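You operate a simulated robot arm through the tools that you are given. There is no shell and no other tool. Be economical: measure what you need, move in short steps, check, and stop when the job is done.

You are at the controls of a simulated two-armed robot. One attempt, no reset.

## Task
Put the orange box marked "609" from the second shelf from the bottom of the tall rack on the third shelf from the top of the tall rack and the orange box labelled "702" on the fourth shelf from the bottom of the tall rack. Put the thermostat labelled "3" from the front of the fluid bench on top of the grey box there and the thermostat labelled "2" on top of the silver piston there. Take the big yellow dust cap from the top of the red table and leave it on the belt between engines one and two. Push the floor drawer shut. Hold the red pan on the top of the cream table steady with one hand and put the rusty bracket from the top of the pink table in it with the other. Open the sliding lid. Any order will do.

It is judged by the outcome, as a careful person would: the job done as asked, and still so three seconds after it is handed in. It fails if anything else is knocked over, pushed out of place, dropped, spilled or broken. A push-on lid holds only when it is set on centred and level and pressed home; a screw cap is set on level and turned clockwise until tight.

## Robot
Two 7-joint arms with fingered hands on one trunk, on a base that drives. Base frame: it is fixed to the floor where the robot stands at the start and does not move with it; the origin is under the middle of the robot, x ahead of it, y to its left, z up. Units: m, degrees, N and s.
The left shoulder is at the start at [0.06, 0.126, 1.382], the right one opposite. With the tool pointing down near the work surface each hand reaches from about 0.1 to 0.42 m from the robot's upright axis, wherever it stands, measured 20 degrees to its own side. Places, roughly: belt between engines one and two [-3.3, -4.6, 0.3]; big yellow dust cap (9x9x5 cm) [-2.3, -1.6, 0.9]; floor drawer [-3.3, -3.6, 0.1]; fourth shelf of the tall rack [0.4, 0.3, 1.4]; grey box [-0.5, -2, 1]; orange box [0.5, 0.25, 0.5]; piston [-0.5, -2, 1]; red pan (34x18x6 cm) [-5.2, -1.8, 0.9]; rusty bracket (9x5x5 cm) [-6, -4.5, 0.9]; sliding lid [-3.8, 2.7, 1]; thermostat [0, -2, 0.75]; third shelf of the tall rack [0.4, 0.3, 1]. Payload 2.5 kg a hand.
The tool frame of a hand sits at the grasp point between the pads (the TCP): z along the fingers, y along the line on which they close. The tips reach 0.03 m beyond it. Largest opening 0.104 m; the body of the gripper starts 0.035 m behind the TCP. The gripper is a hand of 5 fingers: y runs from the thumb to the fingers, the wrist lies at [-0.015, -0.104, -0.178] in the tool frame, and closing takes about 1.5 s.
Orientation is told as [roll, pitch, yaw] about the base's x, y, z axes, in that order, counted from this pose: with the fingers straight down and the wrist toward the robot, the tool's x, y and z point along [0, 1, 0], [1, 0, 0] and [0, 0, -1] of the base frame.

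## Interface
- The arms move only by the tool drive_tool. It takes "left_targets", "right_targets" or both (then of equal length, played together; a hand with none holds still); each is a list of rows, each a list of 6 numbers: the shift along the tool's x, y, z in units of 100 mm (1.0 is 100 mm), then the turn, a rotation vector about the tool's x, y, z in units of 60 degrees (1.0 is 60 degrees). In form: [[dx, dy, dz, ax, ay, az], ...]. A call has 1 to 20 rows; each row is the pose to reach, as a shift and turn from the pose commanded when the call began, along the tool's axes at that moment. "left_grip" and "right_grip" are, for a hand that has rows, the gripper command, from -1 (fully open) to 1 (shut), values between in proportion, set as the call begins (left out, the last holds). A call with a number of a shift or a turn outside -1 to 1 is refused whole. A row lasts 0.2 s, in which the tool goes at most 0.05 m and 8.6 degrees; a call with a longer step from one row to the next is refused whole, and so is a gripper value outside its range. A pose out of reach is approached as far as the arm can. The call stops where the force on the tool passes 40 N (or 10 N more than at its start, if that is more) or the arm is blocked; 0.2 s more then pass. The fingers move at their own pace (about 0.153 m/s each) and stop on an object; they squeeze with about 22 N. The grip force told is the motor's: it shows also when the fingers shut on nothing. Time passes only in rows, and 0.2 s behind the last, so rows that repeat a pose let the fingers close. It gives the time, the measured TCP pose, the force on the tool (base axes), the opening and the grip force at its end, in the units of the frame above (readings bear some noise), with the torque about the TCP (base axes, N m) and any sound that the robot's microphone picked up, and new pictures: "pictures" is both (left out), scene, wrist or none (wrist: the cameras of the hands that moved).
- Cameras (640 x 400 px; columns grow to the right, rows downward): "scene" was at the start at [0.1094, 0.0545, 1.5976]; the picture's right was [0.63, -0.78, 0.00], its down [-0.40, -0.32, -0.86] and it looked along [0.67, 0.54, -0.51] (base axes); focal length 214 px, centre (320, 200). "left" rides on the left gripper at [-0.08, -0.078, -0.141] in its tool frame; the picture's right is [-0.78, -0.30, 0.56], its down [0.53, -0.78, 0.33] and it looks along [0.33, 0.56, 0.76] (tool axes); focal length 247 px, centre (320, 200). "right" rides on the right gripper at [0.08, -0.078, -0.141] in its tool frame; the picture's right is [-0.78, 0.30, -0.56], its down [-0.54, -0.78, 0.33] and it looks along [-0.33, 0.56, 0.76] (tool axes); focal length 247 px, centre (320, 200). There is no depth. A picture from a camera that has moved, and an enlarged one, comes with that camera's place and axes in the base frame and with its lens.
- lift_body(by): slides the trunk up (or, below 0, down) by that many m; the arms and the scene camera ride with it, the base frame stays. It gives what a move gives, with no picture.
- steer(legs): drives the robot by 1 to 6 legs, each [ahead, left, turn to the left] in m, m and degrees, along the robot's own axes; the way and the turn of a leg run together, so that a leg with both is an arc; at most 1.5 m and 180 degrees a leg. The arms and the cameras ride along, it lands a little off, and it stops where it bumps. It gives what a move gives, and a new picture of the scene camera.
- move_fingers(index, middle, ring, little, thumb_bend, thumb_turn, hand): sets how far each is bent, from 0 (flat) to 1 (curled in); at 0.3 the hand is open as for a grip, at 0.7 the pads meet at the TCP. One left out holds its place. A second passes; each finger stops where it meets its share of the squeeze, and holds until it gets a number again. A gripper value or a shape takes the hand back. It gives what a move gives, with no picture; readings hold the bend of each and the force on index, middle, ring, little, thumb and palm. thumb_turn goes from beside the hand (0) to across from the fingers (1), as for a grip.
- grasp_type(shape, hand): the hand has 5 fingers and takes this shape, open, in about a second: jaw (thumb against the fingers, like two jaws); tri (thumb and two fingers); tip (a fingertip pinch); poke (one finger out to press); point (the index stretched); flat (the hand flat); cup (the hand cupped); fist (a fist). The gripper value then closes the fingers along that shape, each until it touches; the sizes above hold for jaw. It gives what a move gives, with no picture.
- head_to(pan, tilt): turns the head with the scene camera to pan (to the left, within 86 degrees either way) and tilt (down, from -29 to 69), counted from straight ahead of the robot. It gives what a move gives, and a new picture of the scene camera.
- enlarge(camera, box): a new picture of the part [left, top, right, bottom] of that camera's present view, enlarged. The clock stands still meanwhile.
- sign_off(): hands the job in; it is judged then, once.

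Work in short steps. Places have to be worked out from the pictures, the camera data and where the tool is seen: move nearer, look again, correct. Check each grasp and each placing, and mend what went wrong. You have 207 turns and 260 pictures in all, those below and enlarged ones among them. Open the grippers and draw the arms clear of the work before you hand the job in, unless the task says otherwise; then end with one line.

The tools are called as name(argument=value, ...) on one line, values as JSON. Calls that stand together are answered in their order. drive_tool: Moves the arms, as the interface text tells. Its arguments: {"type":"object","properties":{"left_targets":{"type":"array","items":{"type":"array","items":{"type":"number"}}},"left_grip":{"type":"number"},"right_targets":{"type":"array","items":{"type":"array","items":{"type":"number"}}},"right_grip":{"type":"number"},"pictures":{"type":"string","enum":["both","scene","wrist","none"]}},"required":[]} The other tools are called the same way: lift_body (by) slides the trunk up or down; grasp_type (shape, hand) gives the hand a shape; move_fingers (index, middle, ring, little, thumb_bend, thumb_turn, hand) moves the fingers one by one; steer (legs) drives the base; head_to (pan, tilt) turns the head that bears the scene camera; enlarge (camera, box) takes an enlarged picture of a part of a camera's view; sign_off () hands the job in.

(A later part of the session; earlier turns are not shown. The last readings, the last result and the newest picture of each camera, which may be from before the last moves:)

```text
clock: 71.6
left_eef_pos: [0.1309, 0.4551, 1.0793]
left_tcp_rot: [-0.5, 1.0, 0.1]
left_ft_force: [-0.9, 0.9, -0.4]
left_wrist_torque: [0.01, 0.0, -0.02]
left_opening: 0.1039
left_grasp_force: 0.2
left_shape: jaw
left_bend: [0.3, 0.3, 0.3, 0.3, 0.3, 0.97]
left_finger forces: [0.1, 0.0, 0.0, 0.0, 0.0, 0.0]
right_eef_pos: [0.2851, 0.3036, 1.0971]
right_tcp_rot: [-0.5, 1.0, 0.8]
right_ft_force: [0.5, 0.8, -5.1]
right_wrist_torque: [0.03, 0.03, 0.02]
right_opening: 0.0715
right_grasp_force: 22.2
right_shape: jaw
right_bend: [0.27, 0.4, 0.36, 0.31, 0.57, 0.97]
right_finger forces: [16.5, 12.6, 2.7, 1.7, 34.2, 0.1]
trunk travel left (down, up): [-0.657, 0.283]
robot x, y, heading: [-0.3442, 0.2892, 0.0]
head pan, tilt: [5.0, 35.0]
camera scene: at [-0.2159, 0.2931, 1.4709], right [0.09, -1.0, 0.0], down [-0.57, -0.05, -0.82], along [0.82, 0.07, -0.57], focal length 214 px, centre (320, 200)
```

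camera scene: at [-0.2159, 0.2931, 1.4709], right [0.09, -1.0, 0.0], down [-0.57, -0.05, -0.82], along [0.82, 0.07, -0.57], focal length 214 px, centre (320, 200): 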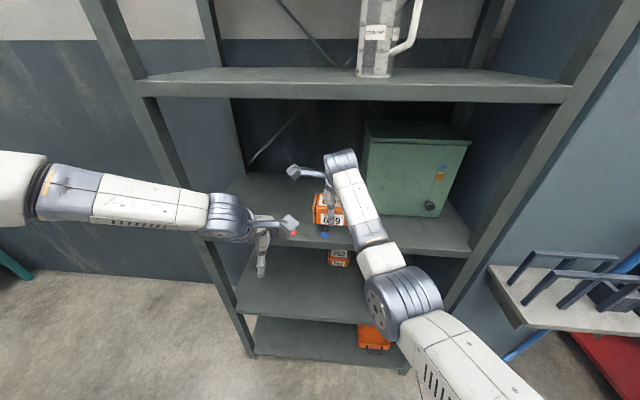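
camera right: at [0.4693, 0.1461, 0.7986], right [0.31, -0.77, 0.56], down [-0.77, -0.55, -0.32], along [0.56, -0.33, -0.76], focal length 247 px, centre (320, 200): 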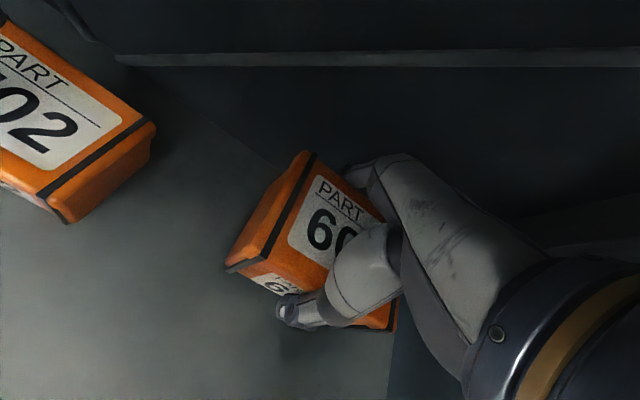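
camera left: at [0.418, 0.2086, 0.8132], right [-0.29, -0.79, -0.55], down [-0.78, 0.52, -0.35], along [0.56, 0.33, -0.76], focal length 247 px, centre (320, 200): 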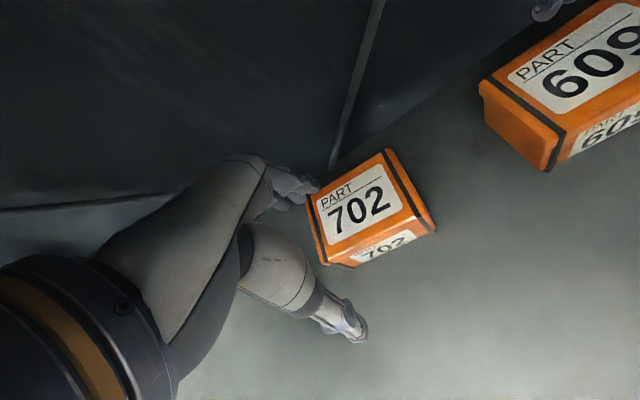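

Clear path: cabinet's near-left corner is at about (0.42, 0.195). Forward 14 cm, then lower.

steer(legs=[[0.14, 0, 0]])

drive_tool(right_targets=[[0, 0, 0.1, 0, 0, 0], [0, 0, 0.2, 0, 0, 0], [0, 0, 0.3, 0, 0, 0]], pictures="both")

```text
clock: 72.9
left_eef_pos: [0.2711, 0.4562, 1.0793]
left_tcp_rot: [-0.5, 1.0, 0.3]
left_ft_force: [0.9, -0.2, 0.6]
left_wrist_torque: [-0.02, 0.04, 0.02]
left_opening: 0.1038
left_grasp_force: 0.1
left_shape: jaw
left_bend: [0.3, 0.3, 0.3, 0.3, 0.3, 0.97]
left_finger forces: [0.0, 0.0, 0.0, 0.0, 0.0, 0.1]
right_eef_pos: [0.4255, 0.3059, 1.0973]
right_tcp_rot: [-0.5, 1.1, 1.0]
right_ft_force: [0.3, -0.2, -4.9]
right_wrist_torque: [0.0, 0.04, 0.01]
right_opening: 0.0711
right_grasp_force: 21.8
right_shape: jaw
right_bend: [0.27, 0.4, 0.36, 0.31, 0.57, 0.97]
right_finger forces: [16.6, 12.5, 2.6, 1.7, 34.0, 0.0]
trunk travel left (down, up): [-0.657, 0.283]
robot x, y, heading: [-0.2043, 0.2868, 0.5]
head pan, tilt: [5.0, 35.0]
camera scene: at [-0.075, 0.2939, 1.4708], right [0.09, -1.0, 0.0], down [-0.57, -0.05, -0.82], along [0.81, 0.07, -0.57], focal length 214 px, centre (320, 200)
```

scene: 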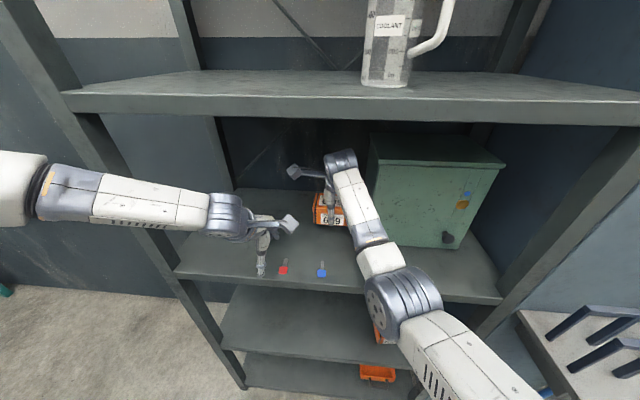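

```text
clock: 73.7
left_eef_pos: [0.2702, 0.4561, 1.0788]
left_tcp_rot: [-0.5, 1.0, 0.3]
left_ft_force: [0.0, 0.0, 0.4]
left_wrist_torque: [0.0, 0.0, 0.01]
left_opening: 0.1039
left_grasp_force: 0.2
left_shape: jaw
left_bend: [0.3, 0.3, 0.3, 0.3, 0.3, 0.97]
left_finger forces: [0.0, 0.1, 0.0, 0.0, 0.0, 0.1]
right_eef_pos: [0.424, 0.3054, 1.0686]
right_tcp_rot: [-0.5, 1.0, 0.9]
right_ft_force: [0.0, -0.8, -4.9]
right_wrist_torque: [0.03, -0.01, 0.0]
right_opening: 0.0714
right_grasp_force: 21.5
right_shape: jaw
right_bend: [0.27, 0.4, 0.36, 0.31, 0.57, 0.97]
right_finger forces: [16.4, 12.5, 2.5, 1.7, 34.0, 0.1]
trunk travel left (down, up): [-0.657, 0.283]
robot x, y, heading: [-0.2067, 0.2863, 0.3]
head pan, tilt: [5.0, 35.0]
camera scene: at [-0.0759, 0.2939, 1.4709], right [0.09, -1.0, 0.0], down [-0.57, -0.05, -0.82], along [0.82, 0.08, -0.57], focal length 214 px, centre (320, 200)
camera right: at [0.3474, 0.3866, 1.2089], right [0.32, -0.77, 0.56], down [-0.77, -0.55, -0.31], along [0.55, -0.33, -0.77], focal length 247 px, centre (320, 200)
```

scene: 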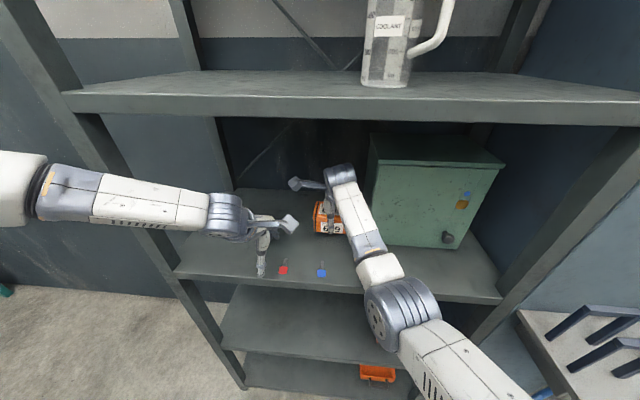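
right: 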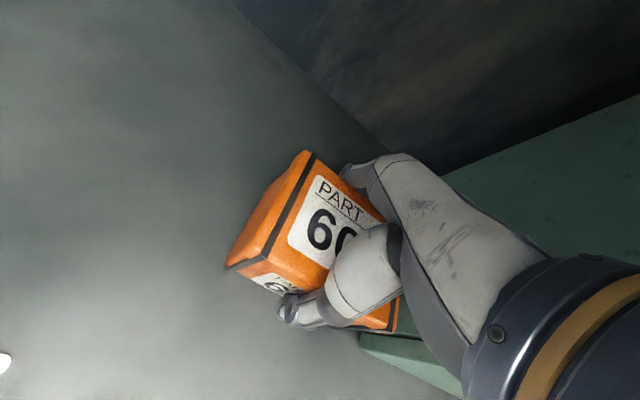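

The box bottom is roughly 2.5 cm above shelf 3. I lower slowly toward contact.

drive_tool(right_targets=[[0, 0, 0.06, 0, 0, 0], [0, 0, 0.12, 0, 0, 0], [0, 0, 0.18, 0, 0, 0], [0, 0, 0.22, 0, 0, 0], [0, 0, 0.25, 0, 0, 0]], pictures="none")

```text
clock: 74.9
left_eef_pos: [0.2707, 0.4557, 1.0789]
left_tcp_rot: [-0.5, 0.9, 0.3]
left_ft_force: [-0.8, 0.0, 0.6]
left_wrist_torque: [0.01, 0.03, 0.01]
left_opening: 0.104
left_grasp_force: 0.1
left_shape: jaw
left_bend: [0.3, 0.3, 0.3, 0.3, 0.3, 0.97]
left_finger forces: [0.1, 0.0, 0.1, 0.0, 0.0, 0.0]
right_eef_pos: [0.4231, 0.3062, 1.0424]
right_tcp_rot: [-0.6, 0.8, 1.1]
right_ft_force: [-1.0, -0.5, -4.7]
right_wrist_torque: [0.03, 0.01, -0.02]
right_opening: 0.0714
right_grasp_force: 22.1
right_shape: jaw
right_bend: [0.27, 0.4, 0.36, 0.31, 0.57, 0.97]
right_finger forces: [16.4, 12.4, 2.4, 1.6, 34.1, 0.1]
trunk travel left (down, up): [-0.657, 0.283]
robot x, y, heading: [-0.2013, 0.2875, 0.5]
head pan, tilt: [5.0, 35.0]
```

drive_tool(right_targets=[[0, 0, 0.03, 0, 0, 0], [0, 0, 0.06, 0, 0, 0], [0, 0, 0.09, 0, 0, 0], [0, 0, 0.12, 0, 0, 0]], pictures="wrist")

```text
clock: 75.9
left_eef_pos: [0.2686, 0.4554, 1.0815]
left_tcp_rot: [-0.5, 0.7, 0.3]
left_ft_force: [-0.6, 0.1, -0.6]
left_wrist_torque: [0.01, -0.02, -0.01]
left_opening: 0.104
left_grasp_force: 0.0
left_shape: jaw
left_bend: [0.3, 0.3, 0.3, 0.3, 0.3, 0.97]
left_finger forces: [0.1, 0.1, 0.0, 0.0, 0.0, 0.1]
right_eef_pos: [0.4233, 0.3055, 1.0386]
right_tcp_rot: [-0.6, 0.0, 1.0]
right_ft_force: [-2.6, -1.2, 21.4]
right_wrist_torque: [-0.16, -0.84, -0.02]
right_opening: 0.0716
right_grasp_force: 22.2
right_shape: jaw
right_bend: [0.27, 0.4, 0.36, 0.31, 0.57, 0.97]
right_finger forces: [19.9, 13.4, 2.9, 2.9, 39.3, 0.0]
trunk travel left (down, up): [-0.657, 0.283]
robot x, y, heading: [-0.2063, 0.2923, 0.4]
head pan, tilt: [5.0, 35.0]
camera right: at [0.3446, 0.3868, 1.1785], right [0.31, -0.77, 0.56], down [-0.77, -0.55, -0.33], along [0.56, -0.33, -0.76], focal length 247 px, centre (320, 200)
```

right: 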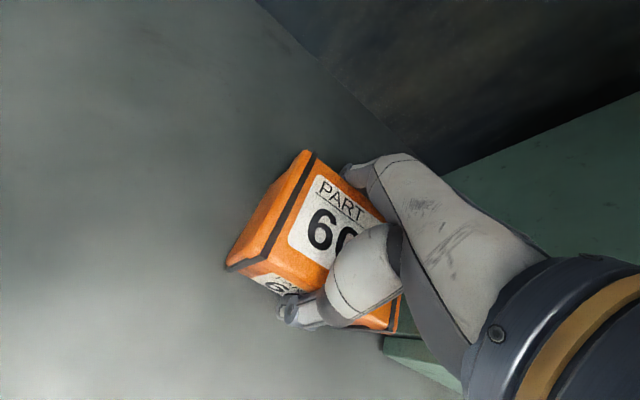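

Contact with the shelf (21 N). I ease up a hair and open, then rise and look.

drive_tool(right_targets=[[0, 0, -0.03, 0, 0, 0], [0, 0, -0.03, 0, 0, 0], [0, 0, -0.03, 0, 0, 0], [0, 0, -0.03, 0, 0, 0], [0, 0, -0.03, 0, 0, 0], [0, 0, -0.03, 0, 0, 0], [0, 0, -0.03, 0, 0, 0], [0, 0, -0.03, 0, 0, 0]], right_grip=-1, pictures="none")

drive_tool(right_targets=[[0, 0, -0.1, 0, 0, 0], [0, 0, -0.2, 0, 0, 0], [0, 0, -0.3, 0, 0, 0], [0, 0, -0.4, 0, 0, 0], [0, 0, -0.5, 0, 0, 0], [0, 0, -0.6, 0, 0, 0]], pictures="wrist")

```text
clock: 77.7
left_eef_pos: [0.2677, 0.4568, 1.081]
left_tcp_rot: [-0.5, 0.8, 0.4]
left_ft_force: [0.3, -0.3, 0.7]
left_wrist_torque: [0.0, -0.01, 0.02]
left_opening: 0.104
left_grasp_force: 0.1
left_shape: jaw
left_bend: [0.3, 0.3, 0.3, 0.3, 0.3, 0.97]
left_finger forces: [0.0, 0.0, 0.0, 0.0, 0.1, 0.1]
right_eef_pos: [0.4225, 0.306, 1.0371]
right_tcp_rot: [-0.5, 0.6, 1.0]
right_ft_force: [0.2, 1.5, 17.3]
right_wrist_torque: [0.11, -0.15, -0.06]
right_opening: 0.1037
right_grasp_force: 0.0
right_shape: jaw
right_bend: [0.27, 0.3, 0.3, 0.3, 0.28, 0.97]
right_finger forces: [10.8, 0.0, 0.0, 0.6, 9.9, 0.0]
trunk travel left (down, up): [-0.657, 0.283]
robot x, y, heading: [-0.2036, 0.2863, 0.4]
head pan, tilt: [5.0, 35.0]
```

```text
clock: 79.1
left_eef_pos: [0.2691, 0.4565, 1.0786]
left_tcp_rot: [-0.6, 0.9, 0.3]
left_ft_force: [-0.5, 0.3, 0.0]
left_wrist_torque: [0.04, 0.0, -0.03]
left_opening: 0.1041
left_grasp_force: 0.0
left_shape: jaw
left_bend: [0.3, 0.3, 0.3, 0.3, 0.3, 0.97]
left_finger forces: [0.1, 0.1, 0.0, 0.1, 0.0, 0.0]
right_eef_pos: [0.4242, 0.306, 1.095]
right_tcp_rot: [-0.5, 0.9, 1.0]
right_ft_force: [-0.2, -0.3, -0.3]
right_wrist_torque: [0.02, -0.02, 0.01]
right_opening: 0.1041
right_grasp_force: 0.1
right_shape: jaw
right_bend: [0.3, 0.3, 0.3, 0.3, 0.3, 0.97]
right_finger forces: [0.0, 0.1, 0.1, 0.0, 0.0, 0.1]
trunk travel left (down, up): [-0.657, 0.283]
robot x, y, heading: [-0.2015, 0.2844, 0.3]
head pan, tilt: [5.0, 35.0]
camera right: at [0.3475, 0.3871, 1.236], right [0.32, -0.77, 0.56], down [-0.77, -0.55, -0.31], along [0.55, -0.33, -0.77], focal length 247 px, centre (320, 200)
```

right: 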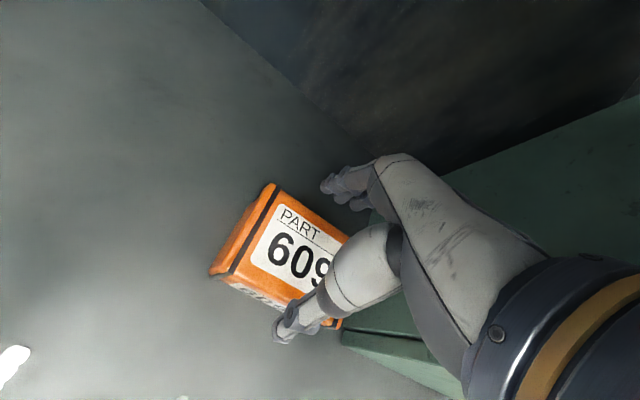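

609 stands on shelf 3. I back out, shift 4 cm right and lower the trunk to fetch 702 with the same hand.

steer(legs=[[-0.4, 0, 0], [0, -0.04, 0]])

lift_body(by=-0.4)

steer(legs=[[0.38, 0, 0]])

```text
clock: 82.0
left_eef_pos: [-0.1246, 0.4145, 1.0798]
left_tcp_rot: [-0.5, 0.8, 0.4]
left_ft_force: [0.1, -0.1, -0.4]
left_wrist_torque: [0.03, 0.01, -0.02]
left_opening: 0.104
left_grasp_force: 0.1
left_shape: jaw
left_bend: [0.3, 0.3, 0.3, 0.3, 0.3, 0.97]
left_finger forces: [0.0, 0.0, 0.0, 0.0, 0.1, 0.1]
right_eef_pos: [0.0293, 0.2645, 1.0948]
right_tcp_rot: [-0.6, 0.8, 1.1]
right_ft_force: [-0.9, -1.1, 0.7]
right_wrist_torque: [0.03, -0.01, 0.02]
right_opening: 0.1039
right_grasp_force: 0.1
right_shape: jaw
right_bend: [0.3, 0.3, 0.3, 0.3, 0.3, 0.97]
right_finger forces: [0.0, 0.0, 0.1, 0.1, 0.0, 0.0]
trunk travel left (down, up): [-0.657, 0.283]
robot x, y, heading: [-0.6012, 0.2468, 0.2]
head pan, tilt: [5.0, 35.0]
camera scene: at [-0.4702, 0.251, 1.4711], right [0.09, -1.0, 0.0], down [-0.57, -0.05, -0.82], along [0.82, 0.08, -0.57], focal length 214 px, centre (320, 200)
```

scene: 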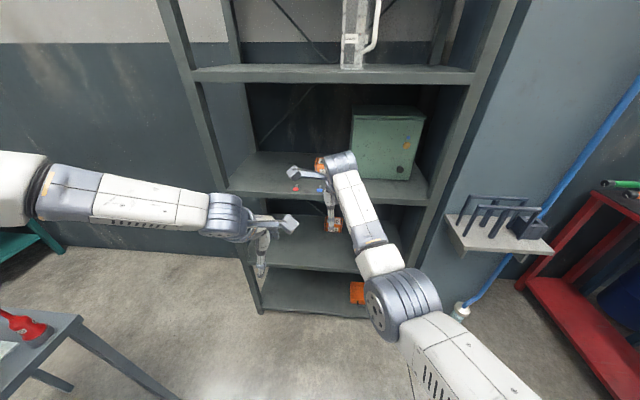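

```text
clock: 85.9
left_eef_pos: [-0.124, 0.4159, 0.6792]
left_tcp_rot: [-0.5, 0.9, 0.4]
left_ft_force: [0.5, -0.8, -0.2]
left_wrist_torque: [-0.01, -0.01, 0.03]
left_opening: 0.1041
left_grasp_force: 0.0
left_shape: jaw
left_bend: [0.3, 0.3, 0.3, 0.3, 0.3, 0.97]
left_finger forces: [0.0, 0.1, 0.0, 0.0, 0.1, 0.1]
right_eef_pos: [0.0316, 0.2648, 0.6942]
right_tcp_rot: [-0.6, 0.9, 1.2]
right_ft_force: [0.1, 0.3, -0.2]
right_wrist_torque: [0.0, -0.03, -0.02]
right_opening: 0.1039
right_grasp_force: 0.1
right_shape: jaw
right_bend: [0.3, 0.3, 0.3, 0.3, 0.3, 0.97]
right_finger forces: [0.0, 0.0, 0.1, 0.1, 0.1, 0.0]
trunk travel left (down, up): [-0.257, 0.683]
robot x, y, heading: [-0.5976, 0.2485, 0.4]
head pan, tilt: [5.0, 35.0]
```

```text
clock: 88.3
left_eef_pos: [0.2556, 0.4155, 0.6791]
left_tcp_rot: [-0.4, 0.9, 0.0]
left_ft_force: [0.3, -0.5, 0.6]
left_wrist_torque: [0.02, -0.01, 0.0]
left_opening: 0.104
left_grasp_force: 0.1
left_shape: jaw
left_bend: [0.3, 0.3, 0.3, 0.3, 0.3, 0.97]
left_finger forces: [0.0, 0.0, 0.1, 0.0, 0.1, 0.0]
right_eef_pos: [0.4096, 0.2658, 0.694]
right_tcp_rot: [-0.5, 0.9, 0.8]
right_ft_force: [1.5, -0.4, -0.8]
right_wrist_torque: [-0.03, -0.01, 0.0]
right_opening: 0.1039
right_grasp_force: 0.1
right_shape: jaw
right_bend: [0.3, 0.3, 0.3, 0.3, 0.3, 0.97]
right_finger forces: [0.0, 0.0, 0.0, 0.0, 0.0, 0.1]
trunk travel left (down, up): [-0.257, 0.683]
robot x, y, heading: [-0.2212, 0.2468, -0.3]
head pan, tilt: [5.0, 35.0]
camera scene: at [-0.0907, 0.2535, 1.071], right [0.09, -1.0, 0.0], down [-0.57, -0.05, -0.82], along [0.82, 0.07, -0.57], focal length 214 px, centre (320, 200)
```

scene: 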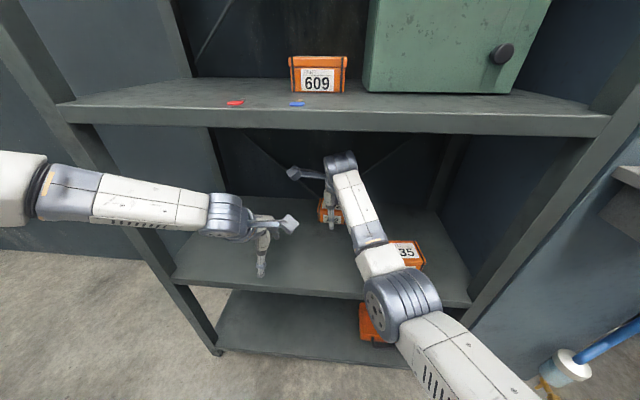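

609 sits upright on shelf 3. Forward 13 cm over 702.

steer(legs=[[0.13, 0, 0]])

drive_tool(right_targets=[[0, 0, 0.1, 0, 0, 0], [0, 0, 0.2, 0, 0, 0], [0, 0, 0.3, 0, 0, 0]], pictures="wrist")

```text
clock: 89.6
left_eef_pos: [0.3869, 0.4153, 0.6795]
left_tcp_rot: [-0.5, 0.9, 0.1]
left_ft_force: [0.1, -0.3, 0.5]
left_wrist_torque: [0.01, 0.02, 0.01]
left_opening: 0.1041
left_grasp_force: 0.0
left_shape: jaw
left_bend: [0.3, 0.3, 0.3, 0.3, 0.3, 0.97]
left_finger forces: [0.0, 0.0, 0.0, 0.0, 0.0, 0.1]
right_eef_pos: [0.5408, 0.2642, 0.6956]
right_tcp_rot: [-0.5, 1.0, 0.8]
right_ft_force: [-0.2, -0.6, 0.0]
right_wrist_torque: [0.0, 0.01, -0.02]
right_opening: 0.104
right_grasp_force: 0.1
right_shape: jaw
right_bend: [0.3, 0.3, 0.3, 0.3, 0.3, 0.97]
right_finger forces: [0.0, 0.0, 0.0, 0.0, 0.0, 0.0]
trunk travel left (down, up): [-0.257, 0.683]
robot x, y, heading: [-0.0885, 0.2472, -0.0]
head pan, tilt: [5.0, 35.0]
camera scene: at [0.0393, 0.2536, 1.071], right [0.09, -1.0, 0.0], down [-0.57, -0.05, -0.82], along [0.82, 0.07, -0.57], focal length 214 px, centre (320, 200)
```

scene: 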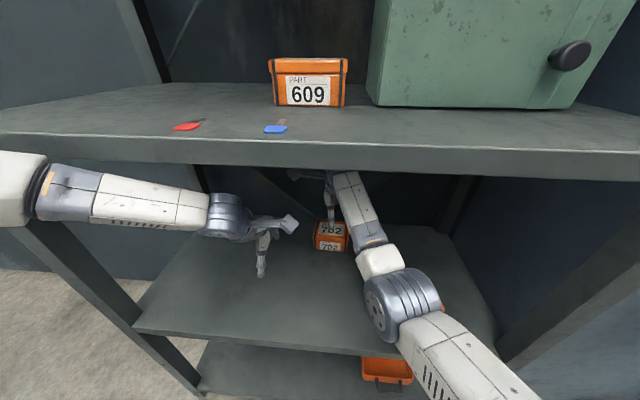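

```text
clock: 90.4
left_eef_pos: [0.3861, 0.4146, 0.6795]
left_tcp_rot: [-0.6, 0.9, 0.1]
left_ft_force: [-0.2, -1.1, -0.1]
left_wrist_torque: [-0.01, -0.02, -0.01]
left_opening: 0.104
left_grasp_force: 0.0
left_shape: jaw
left_bend: [0.3, 0.3, 0.3, 0.3, 0.3, 0.97]
left_finger forces: [0.1, 0.0, 0.0, 0.0, 0.1, 0.0]
right_eef_pos: [0.5406, 0.2639, 0.6652]
right_tcp_rot: [-0.6, 0.9, 0.9]
right_ft_force: [0.3, 0.3, 0.4]
right_wrist_torque: [0.01, -0.01, 0.04]
right_opening: 0.104
right_grasp_force: 0.0
right_shape: jaw
right_bend: [0.3, 0.3, 0.3, 0.3, 0.3, 0.97]
right_finger forces: [0.1, 0.0, 0.0, 0.0, 0.0, 0.1]
trunk travel left (down, up): [-0.257, 0.683]
robot x, y, heading: [-0.0883, 0.2416, 0.2]
head pan, tilt: [5.0, 35.0]
camera right: at [0.4639, 0.3452, 0.8063], right [0.32, -0.77, 0.56], down [-0.77, -0.55, -0.32], along [0.55, -0.33, -0.77], focal length 247 px, centre (320, 200)
```

right: 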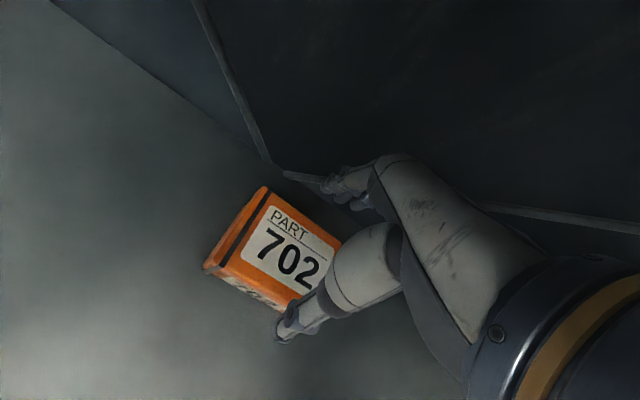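

702's label centre is at (0.548, 0.266). Nudge forward 7 mm, lower to grip height and close.

drive_tool(right_targets=[[0.02, 0.07, 0.12, 0, 0, 0], [0.02, 0.07, 0.25, 0, 0, 0], [0.02, 0.07, 0.38, 0, 0, 0], [0.02, 0.07, 0.5, 0, 0, 0], [0.02, 0.07, 0.62, 0, 0, 0], [0.02, 0.07, 0.75, 0, 0, 0]], pictures="wrist")

```text
clock: 91.8
left_eef_pos: [0.3859, 0.4153, 0.6804]
left_tcp_rot: [-0.5, 0.8, 0.1]
left_ft_force: [-0.3, 0.3, 0.9]
left_wrist_torque: [-0.02, -0.03, -0.03]
left_opening: 0.104
left_grasp_force: 0.1
left_shape: jaw
left_bend: [0.3, 0.3, 0.3, 0.3, 0.3, 0.97]
left_finger forces: [0.0, 0.1, 0.0, 0.0, 0.1, 0.0]
right_eef_pos: [0.5465, 0.2658, 0.5944]
right_tcp_rot: [-0.5, 0.4, 1.0]
right_ft_force: [-2.6, 1.1, 12.2]
right_wrist_torque: [0.07, 0.17, -0.01]
right_opening: 0.1039
right_grasp_force: 0.0
right_shape: jaw
right_bend: [0.29, 0.3, 0.3, 0.3, 0.28, 0.97]
right_finger forces: [3.6, 0.0, 0.0, 0.0, 7.6, 0.0]
trunk travel left (down, up): [-0.257, 0.683]
robot x, y, heading: [-0.0886, 0.2518, 0.2]
head pan, tilt: [5.0, 35.0]
camera right: at [0.4694, 0.3466, 0.7344], right [0.31, -0.77, 0.56], down [-0.77, -0.55, -0.32], along [0.56, -0.33, -0.76], focal length 247 px, centre (320, 200)
```

right: 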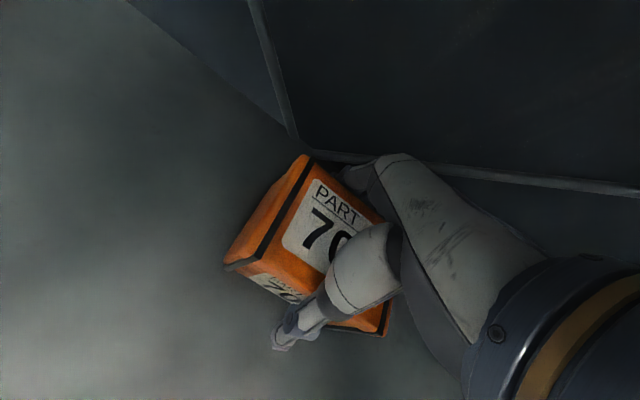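

Fingertips touch the shelf and the box is between them. Ease up 3 mm, close, then lift.

drive_tool(right_targets=[[0, 0, -0.03, 0, 0, 0], [0, 0, -0.03, 0, 0, 0], [0, 0, -0.03, 0, 0, 0], [0, 0, -0.03, 0, 0, 0], [0, 0, -0.03, 0, 0, 0], [0, 0, -0.03, 0, 0, 0], [0, 0, -0.03, 0, 0, 0], [0, 0, -0.03, 0, 0, 0]], right_grip=1, pictures="none")

drive_tool(right_targets=[[0, 0, -0.15, 0, 0, 0], [0, 0, -0.3, 0, 0, 0], [0, 0, -0.45, 0, 0, 0], [0, 0, -0.6, 0, 0, 0], [0, 0, -0.75, 0, 0, 0], [0, 0, -0.9, 0, 0, 0]], pictures="wrist")

```text
clock: 93.6
left_eef_pos: [0.3854, 0.4135, 0.6803]
left_tcp_rot: [-0.5, 0.8, 0.0]
left_ft_force: [-0.1, -0.2, 0.4]
left_wrist_torque: [0.01, 0.0, -0.02]
left_opening: 0.1039
left_grasp_force: 0.0
left_shape: jaw
left_bend: [0.3, 0.3, 0.3, 0.3, 0.3, 0.97]
left_finger forces: [0.0, 0.1, 0.0, 0.0, 0.0, 0.0]
right_eef_pos: [0.5454, 0.2668, 0.5925]
right_tcp_rot: [-0.5, 0.7, 0.8]
right_ft_force: [0.0, 3.8, 9.3]
right_wrist_torque: [-0.06, -0.58, 0.19]
right_opening: 0.0758
right_grasp_force: 21.9
right_shape: jaw
right_bend: [0.28, 0.38, 0.35, 0.32, 0.54, 0.97]
right_finger forces: [15.8, 12.0, 2.9, 2.5, 33.3, 0.0]
trunk travel left (down, up): [-0.257, 0.683]
robot x, y, heading: [-0.0865, 0.249, -0.1]
head pan, tilt: [5.0, 35.0]
```

```text
clock: 95.0
left_eef_pos: [0.3857, 0.4149, 0.6797]
left_tcp_rot: [-0.5, 0.9, 0.0]
left_ft_force: [0.0, 0.3, -0.4]
left_wrist_torque: [0.02, 0.0, 0.0]
left_opening: 0.1037
left_grasp_force: 0.1
left_shape: jaw
left_bend: [0.3, 0.3, 0.3, 0.3, 0.3, 0.97]
left_finger forces: [0.1, 0.0, 0.0, 0.1, 0.0, 0.1]
right_eef_pos: [0.5482, 0.266, 0.6839]
right_tcp_rot: [-0.5, 1.0, 0.8]
right_ft_force: [-0.4, 0.0, -4.8]
right_wrist_torque: [0.02, -0.02, 0.01]
right_opening: 0.0753
right_grasp_force: 22.2
right_shape: jaw
right_bend: [0.28, 0.39, 0.35, 0.32, 0.54, 0.97]
right_finger forces: [13.9, 11.6, 2.5, 1.6, 30.3, 0.0]
trunk travel left (down, up): [-0.257, 0.683]
robot x, y, heading: [-0.0875, 0.248, 0.1]
head pan, tilt: [5.0, 35.0]
camera right: at [0.4713, 0.3468, 0.8252], right [0.32, -0.77, 0.56], down [-0.77, -0.55, -0.31], along [0.55, -0.33, -0.77], focal length 247 px, centre (320, 200)
```

right: 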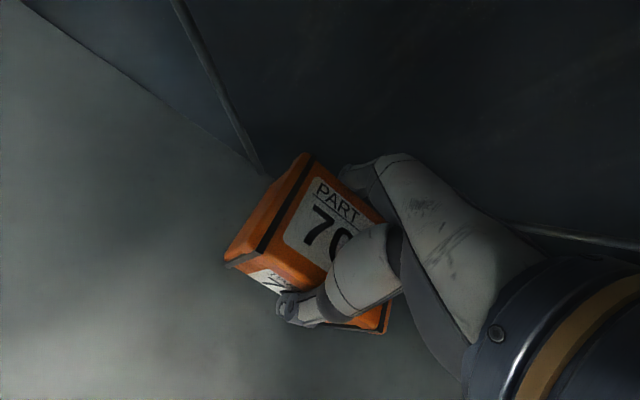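

702 is held. I back out, raise the trunk fully, and shift right toward the free area of shelf 4 (right of the jug).

steer(legs=[[-0.5, 0, 0]])

lift_body(by=0.4)

lift_body(by=0.28)

drive_tool(right_targets=[[0, 0, -0.12, 0, 0, 0], [0, 0, -0.25, 0, 0, 0], [0, 0, -0.38, 0, 0, 0], [0, 0, -0.5, 0, 0, 0], [0, 0, -0.62, 0, 0, 0], [0, 0, -0.75, 0, 0, 0], [0, 0, -0.87, 0, 0, 0], [0, 0, -1, 0, 0, 0]], pictures="scene")

```text
clock: 97.9
left_eef_pos: [-0.1115, 0.413, 0.6793]
left_tcp_rot: [-0.6, 1.0, -0.1]
left_ft_force: [0.8, 0.2, -0.5]
left_wrist_torque: [-0.01, 0.0, 0.01]
left_opening: 0.104
left_grasp_force: 0.1
left_shape: jaw
left_bend: [0.3, 0.3, 0.3, 0.3, 0.3, 0.97]
left_finger forces: [0.0, 0.0, 0.1, 0.0, 0.0, 0.0]
right_eef_pos: [0.0474, 0.2628, 0.6841]
right_tcp_rot: [-0.4, 0.8, 0.6]
right_ft_force: [-0.4, -1.4, -4.2]
right_wrist_torque: [0.0, 0.0, 0.03]
right_opening: 0.0754
right_grasp_force: 21.4
right_shape: jaw
right_bend: [0.28, 0.39, 0.35, 0.32, 0.54, 0.97]
right_finger forces: [13.6, 11.4, 2.5, 1.7, 30.0, 0.0]
trunk travel left (down, up): [-0.257, 0.683]
robot x, y, heading: [-0.5893, 0.2488, 0.0]
head pan, tilt: [5.0, 35.0]
camera scene: at [-0.4601, 0.2536, 1.0709], right [0.08, -1.0, 0.0], down [-0.57, -0.05, -0.82], along [0.82, 0.07, -0.57], focal length 214 px, centre (320, 200)
```

scene: 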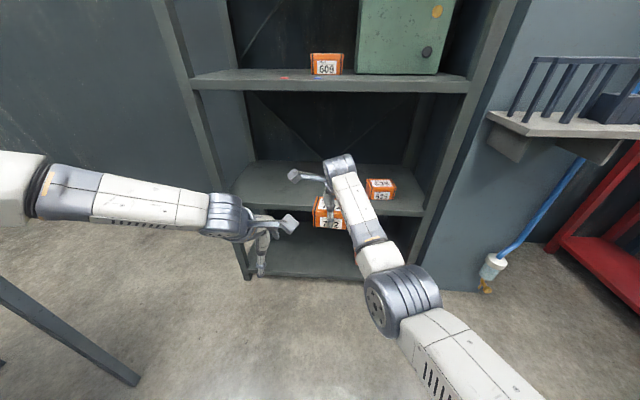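

```text
clock: 101.7
left_eef_pos: [-0.112, 0.4137, 1.0791]
left_tcp_rot: [-0.6, 0.8, -0.1]
left_ft_force: [0.2, 0.3, -1.1]
left_wrist_torque: [0.0, -0.05, 0.0]
left_opening: 0.1042
left_grasp_force: 0.0
left_shape: jaw
left_bend: [0.3, 0.3, 0.3, 0.3, 0.3, 0.97]
left_finger forces: [0.0, 0.1, 0.0, 0.0, 0.0, 0.0]
right_eef_pos: [0.0488, 0.264, 1.0827]
right_tcp_rot: [-0.5, 1.1, 0.4]
right_ft_force: [0.1, 0.1, -2.9]
right_wrist_torque: [0.05, 0.0, -0.01]
right_opening: 0.0755
right_grasp_force: 21.6
right_shape: jaw
right_bend: [0.28, 0.39, 0.35, 0.32, 0.54, 0.97]
right_finger forces: [13.5, 11.5, 2.4, 1.6, 29.8, 0.0]
trunk travel left (down, up): [-0.657, 0.283]
robot x, y, heading: [-0.5893, 0.2501, -0.0]
head pan, tilt: [5.0, 35.0]
```

```text
clock: 104.6
left_eef_pos: [-0.1139, 0.4134, 1.3601]
left_tcp_rot: [-0.5, 0.9, -0.2]
left_ft_force: [0.0, 0.6, -1.2]
left_wrist_torque: [-0.01, -0.01, -0.01]
left_opening: 0.1038
left_grasp_force: 0.1
left_shape: jaw
left_bend: [0.3, 0.3, 0.3, 0.3, 0.3, 0.97]
left_finger forces: [0.0, 0.0, 0.0, 0.0, 0.0, 0.0]
right_eef_pos: [0.0487, 0.2636, 1.3617]
right_tcp_rot: [-0.4, 1.0, 0.5]
right_ft_force: [1.0, -0.3, -4.5]
right_wrist_torque: [0.01, 0.0, 0.02]
right_opening: 0.0756
right_grasp_force: 21.8
right_shape: jaw
right_bend: [0.28, 0.39, 0.35, 0.32, 0.54, 0.97]
right_finger forces: [13.5, 11.4, 2.5, 1.7, 29.8, 0.0]
trunk travel left (down, up): [-0.937, 0.003]
robot x, y, heading: [-0.5876, 0.2505, 0.0]
head pan, tilt: [5.0, 35.0]
```

```text
clock: 106.4
left_eef_pos: [-0.1125, 0.413, 1.3587]
left_tcp_rot: [-0.6, 0.9, -0.2]
left_ft_force: [0.9, -0.2, -0.1]
left_wrist_torque: [-0.02, -0.03, 0.0]
left_opening: 0.1038
left_grasp_force: 0.0
left_shape: jaw
left_bend: [0.3, 0.3, 0.3, 0.3, 0.3, 0.97]
left_finger forces: [0.0, 0.1, 0.0, 0.1, 0.1, 0.1]
right_eef_pos: [0.0486, 0.2643, 1.4641]
right_tcp_rot: [-0.4, 1.0, 0.4]
right_ft_force: [0.0, 0.1, -4.1]
right_wrist_torque: [0.03, -0.03, 0.02]
right_opening: 0.0756
right_grasp_force: 21.5
right_shape: jaw
right_bend: [0.28, 0.39, 0.35, 0.32, 0.54, 0.97]
right_finger forces: [13.3, 11.4, 2.5, 1.6, 29.5, 0.0]
trunk travel left (down, up): [-0.937, 0.003]
robot x, y, heading: [-0.5861, 0.2509, -0.2]
head pan, tilt: [5.0, 35.0]
camera scene: at [-0.4601, 0.2537, 1.751], right [0.08, -1.0, 0.0], down [-0.57, -0.05, -0.82], along [0.82, 0.07, -0.57], focal length 214 px, centre (320, 200)
```

scene: 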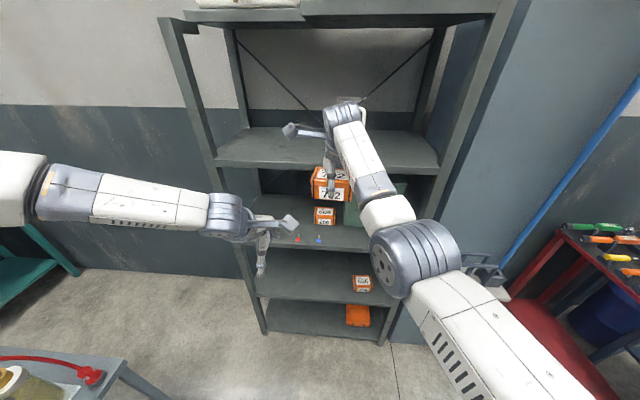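

I raise the right hand 5 cm more, raise and retract the left so it can't touch the shelf edge, then strafe right.

drive_tool(right_targets=[[0, 0, -0.12, 0, 0, 0], [0, 0, -0.25, 0, 0, 0], [0, 0, -0.38, 0, 0, 0], [0, 0, -0.45, 0, 0, 0], [0, 0, -0.45, 0, 0, 0], [0, 0, -0.45, 0, 0, 0], [0, 0, -0.45, 0, 0, 0], [0, 0, -0.45, 0, 0, 0]], left_targets=[[0, -0.1, -0.1, 0, 0, 0], [0, -0.2, -0.2, 0, 0, 0], [0, -0.3, -0.3, 0, 0, 0], [0, -0.4, -0.4, 0, 0, 0], [0, -0.5, -0.5, 0, 0, 0], [0, -0.6, -0.6, 0, 0, 0], [0, -0.7, -0.7, 0, 0, 0], [0, -0.8, -0.8, 0, 0, 0]], pictures="none")

steer(legs=[[0, -0.235, 0], [0.2, 0, 0]])

```text
clock: 108.2
left_eef_pos: [-0.1929, 0.4147, 1.4414]
left_tcp_rot: [-0.4, 0.9, -0.3]
left_ft_force: [0.3, 0.8, -0.3]
left_wrist_torque: [-0.03, 0.0, 0.01]
left_opening: 0.1041
left_grasp_force: 0.0
left_shape: jaw
left_bend: [0.3, 0.3, 0.3, 0.3, 0.3, 0.97]
left_finger forces: [0.0, 0.0, 0.0, 0.0, 0.1, 0.0]
right_eef_pos: [0.0487, 0.2657, 1.5082]
right_tcp_rot: [-0.5, 0.8, 0.5]
right_ft_force: [-0.3, 0.7, -4.6]
right_wrist_torque: [0.03, -0.01, 0.0]
right_opening: 0.0752
right_grasp_force: 22.2
right_shape: jaw
right_bend: [0.28, 0.39, 0.35, 0.32, 0.54, 0.97]
right_finger forces: [13.2, 11.3, 2.5, 1.6, 29.3, 0.0]
trunk travel left (down, up): [-0.937, 0.003]
robot x, y, heading: [-0.5898, 0.2478, -0.5]
head pan, tilt: [5.0, 35.0]
```

```text
clock: 111.1
left_eef_pos: [0.0051, 0.176, 1.4416]
left_tcp_rot: [-0.5, 0.9, -0.2]
left_ft_force: [-0.5, 0.5, -0.2]
left_wrist_torque: [0.02, 0.0, -0.03]
left_opening: 0.1038
left_grasp_force: 0.1
left_shape: jaw
left_bend: [0.3, 0.3, 0.3, 0.3, 0.3, 0.97]
left_finger forces: [0.0, 0.1, 0.0, 0.0, 0.1, 0.1]
right_eef_pos: [0.2463, 0.0273, 1.5079]
right_tcp_rot: [-0.5, 0.8, 0.7]
right_ft_force: [-0.6, -0.3, -4.6]
right_wrist_torque: [0.03, 0.01, 0.0]
right_opening: 0.0756
right_grasp_force: 22.5
right_shape: jaw
right_bend: [0.28, 0.39, 0.35, 0.32, 0.54, 0.97]
right_finger forces: [13.2, 11.3, 2.6, 1.6, 29.4, 0.1]
trunk travel left (down, up): [-0.937, 0.003]
robot x, y, heading: [-0.3963, 0.0113, -0.3]
head pan, tilt: [5.0, 35.0]
camera scene: at [-0.2634, 0.0153, 1.751], right [0.08, -1.0, 0.0], down [-0.57, -0.05, -0.82], along [0.82, 0.07, -0.57], focal length 214 px, centre (320, 200)
```

scene: 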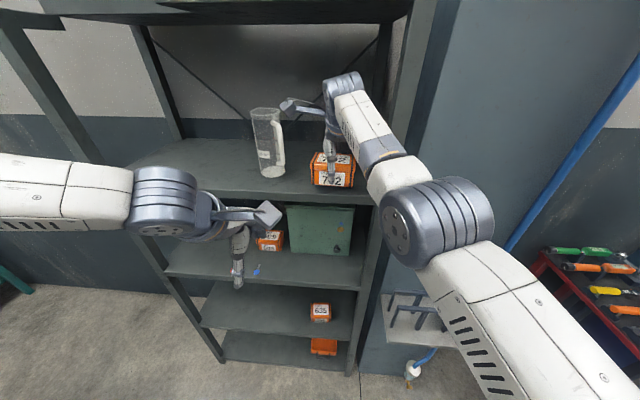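

The jug (at about y 0.22) is well left of the box. Forward 15 cm and begin lowering.

steer(legs=[[0.15, 0, 0]])

drive_tool(right_targets=[[0, 0, 0.1, 0, 0, 0], [0, 0, 0.2, 0, 0, 0], [0, 0, 0.3, 0, 0, 0], [0, 0, 0.4, 0, 0, 0], [0, 0, 0.46, 0, 0, 0], [0, 0, 0.52, 0, 0, 0]], pictures="both")

```text
clock: 112.5
left_eef_pos: [0.1535, 0.1758, 1.4423]
left_tcp_rot: [-0.4, 0.7, -0.1]
left_ft_force: [-0.4, 0.5, 0.1]
left_wrist_torque: [0.01, -0.03, 0.01]
left_opening: 0.1038
left_grasp_force: 0.1
left_shape: jaw
left_bend: [0.3, 0.3, 0.3, 0.3, 0.3, 0.97]
left_finger forces: [0.1, 0.0, 0.0, 0.1, 0.0, 0.0]
right_eef_pos: [0.3937, 0.0269, 1.5088]
right_tcp_rot: [-0.5, 0.9, 0.6]
right_ft_force: [-0.6, 0.0, -4.5]
right_wrist_torque: [0.03, -0.04, 0.0]
right_opening: 0.0755
right_grasp_force: 22.2
right_shape: jaw
right_bend: [0.28, 0.39, 0.35, 0.32, 0.54, 0.97]
right_finger forces: [13.3, 11.4, 2.5, 1.6, 29.2, 0.0]
trunk travel left (down, up): [-0.937, 0.003]
robot x, y, heading: [-0.2425, 0.0132, -0.1]
head pan, tilt: [5.0, 35.0]
camera scene: at [-0.1151, 0.0153, 1.7512], right [0.09, -1.0, 0.0], down [-0.57, -0.05, -0.82], along [0.82, 0.07, -0.57], focal length 214 px, centre (320, 200)
```

scene: 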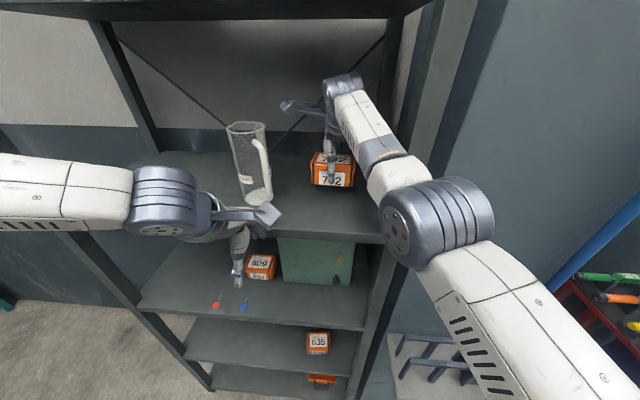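

```text
clock: 113.9
left_eef_pos: [0.1525, 0.1765, 1.4435]
left_tcp_rot: [-0.5, 0.7, -0.1]
left_ft_force: [0.4, 1.0, -0.1]
left_wrist_torque: [0.0, 0.03, 0.01]
left_opening: 0.1038
left_grasp_force: 0.0
left_shape: jaw
left_bend: [0.3, 0.3, 0.3, 0.3, 0.3, 0.97]
left_finger forces: [0.0, 0.0, 0.1, 0.0, 0.0, 0.0]
right_eef_pos: [0.3935, 0.027, 1.4638]
right_tcp_rot: [-0.5, 0.0, 0.5]
right_ft_force: [0.8, -1.2, 15.8]
right_wrist_torque: [-0.22, -0.67, 0.0]
right_opening: 0.0749
right_grasp_force: 22.1
right_shape: jaw
right_bend: [0.28, 0.39, 0.35, 0.32, 0.54, 0.97]
right_finger forces: [15.4, 12.5, 3.0, 2.6, 31.2, 0.0]
trunk travel left (down, up): [-0.937, 0.003]
robot x, y, heading: [-0.2368, 0.0127, 0.1]
head pan, tilt: [5.0, 35.0]
camera scene: at [-0.1158, 0.0149, 1.7516], right [0.09, -1.0, 0.0], down [-0.57, -0.05, -0.82], along [0.82, 0.07, -0.57], focal length 214 px, centre (320, 200)
camera right: at [0.3152, 0.1082, 1.6035], right [0.3, -0.77, 0.56], down [-0.77, -0.55, -0.33], along [0.56, -0.33, -0.76], focal length 247 px, centre (320, 200)
```

scene: 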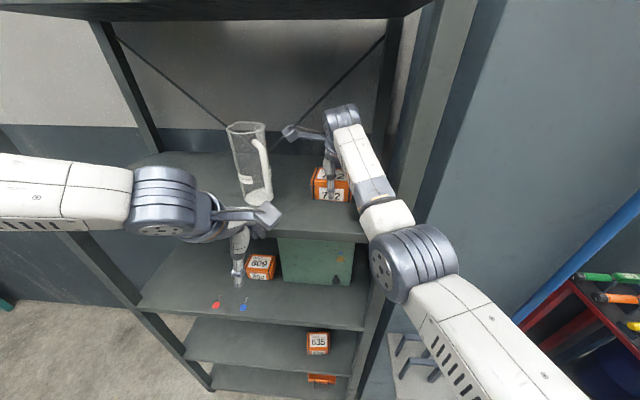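
right: 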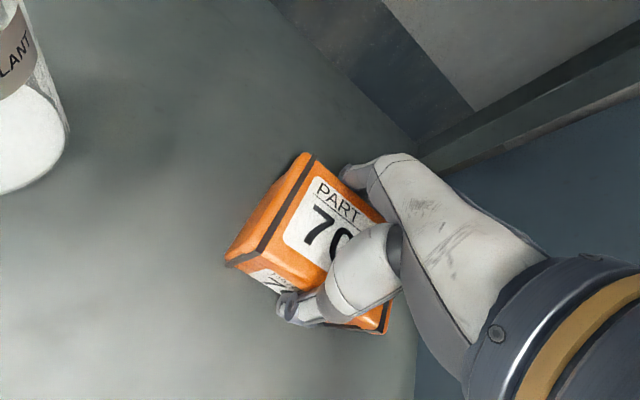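

The box is on shelf 4 (contact 16 N). Release and rise.

drive_tool(right_targets=[[0, 0, -0.02, 0, 0, 0], [0, 0, -0.02, 0, 0, 0], [0, 0, -0.02, 0, 0, 0], [0, 0, -0.02, 0, 0, 0], [0, 0, -0.02, 0, 0, 0], [0, 0, -0.02, 0, 0, 0], [0, 0, -0.02, 0, 0, 0], [0, 0, -0.02, 0, 0, 0]], right_grip=-1, pictures="none")

drive_tool(right_targets=[[0, 0, -0.12, 0, 0, 0], [0, 0, -0.25, 0, 0, 0], [0, 0, -0.37, 0, 0, 0], [0, 0, -0.5, 0, 0, 0], [0, 0, -0.62, 0, 0, 0], [0, 0, -0.7, 0, 0, 0]], pictures="none")

steer(legs=[[-0.45, 0, 0]])

```text
clock: 115.7
left_eef_pos: [0.1541, 0.1754, 1.4424]
left_tcp_rot: [-0.5, 0.8, -0.1]
left_ft_force: [-0.6, -0.2, 0.3]
left_wrist_torque: [0.02, 0.01, 0.01]
left_opening: 0.104
left_grasp_force: 0.1
left_shape: jaw
left_bend: [0.3, 0.3, 0.3, 0.3, 0.3, 0.97]
left_finger forces: [0.0, 0.0, 0.1, 0.0, 0.1, 0.2]
right_eef_pos: [0.3922, 0.027, 1.4614]
right_tcp_rot: [-0.4, 0.5, 0.6]
right_ft_force: [4.8, -0.7, 16.1]
right_wrist_torque: [0.16, -0.24, -0.13]
right_opening: 0.1039
right_grasp_force: 0.0
right_shape: jaw
right_bend: [0.27, 0.3, 0.3, 0.3, 0.29, 0.97]
right_finger forces: [12.1, 0.1, 0.1, 0.0, 4.5, 0.1]
trunk travel left (down, up): [-0.937, 0.003]
robot x, y, heading: [-0.2401, 0.0152, 0.0]
head pan, tilt: [5.0, 35.0]
```

```text
clock: 117.1
left_eef_pos: [0.1539, 0.1762, 1.4407]
left_tcp_rot: [-0.4, 1.0, 0.0]
left_ft_force: [1.0, 0.2, 0.1]
left_wrist_torque: [0.0, 0.05, -0.01]
left_opening: 0.1043
left_grasp_force: 0.0
left_shape: jaw
left_bend: [0.3, 0.3, 0.3, 0.3, 0.3, 0.97]
left_finger forces: [0.1, 0.0, 0.0, 0.0, 0.1, 0.0]
right_eef_pos: [0.389, 0.0259, 1.5268]
right_tcp_rot: [-0.5, 1.0, 0.6]
right_ft_force: [-0.2, -0.7, 0.7]
right_wrist_torque: [-0.01, 0.05, 0.0]
right_opening: 0.1039
right_grasp_force: 0.1
right_shape: jaw
right_bend: [0.3, 0.3, 0.3, 0.3, 0.3, 0.97]
right_finger forces: [0.0, 0.1, 0.0, 0.1, 0.0, 0.0]
right hand out of reach, approached as far as the arm can: row 5, 6
trunk travel left (down, up): [-0.937, 0.003]
robot x, y, heading: [-0.2452, 0.0089, 0.1]
head pan, tilt: [5.0, 35.0]
```

```text
clock: 119.8
left_eef_pos: [-0.2905, 0.1783, 1.4417]
left_tcp_rot: [-0.5, 0.9, 0.3]
left_ft_force: [-0.9, 0.6, 0.4]
left_wrist_torque: [0.02, 0.02, 0.01]
left_opening: 0.104
left_grasp_force: 0.1
left_shape: jaw
left_bend: [0.3, 0.3, 0.3, 0.3, 0.3, 0.97]
left_finger forces: [0.1, 0.0, 0.1, 0.0, 0.0, 0.1]
right_eef_pos: [-0.0534, 0.0293, 1.5268]
right_tcp_rot: [-0.5, 1.1, 1.1]
right_ft_force: [-0.8, 0.4, 0.3]
right_wrist_torque: [-0.01, -0.01, 0.01]
right_opening: 0.1037
right_grasp_force: 0.1
right_shape: jaw
right_bend: [0.3, 0.3, 0.3, 0.3, 0.3, 0.97]
right_finger forces: [0.0, 0.0, 0.0, 0.0, 0.0, 0.0]
trunk travel left (down, up): [-0.937, 0.003]
robot x, y, heading: [-0.686, 0.0115, 0.2]
head pan, tilt: [5.0, 35.0]
camera scene: at [-0.5559, 0.0155, 1.751], right [0.09, -1.0, 0.0], down [-0.57, -0.05, -0.82], along [0.82, 0.08, -0.57], focal length 214 px, centre (320, 200)
```

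scene: 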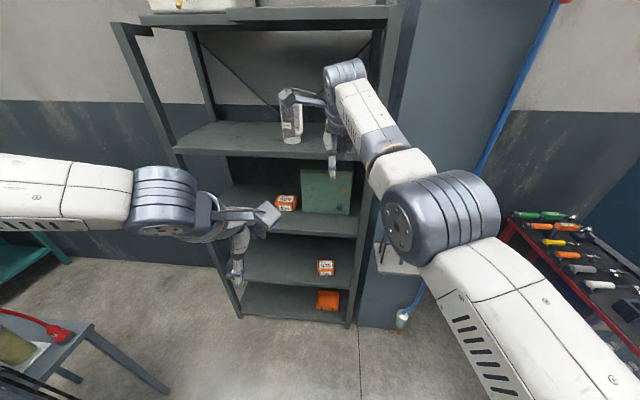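

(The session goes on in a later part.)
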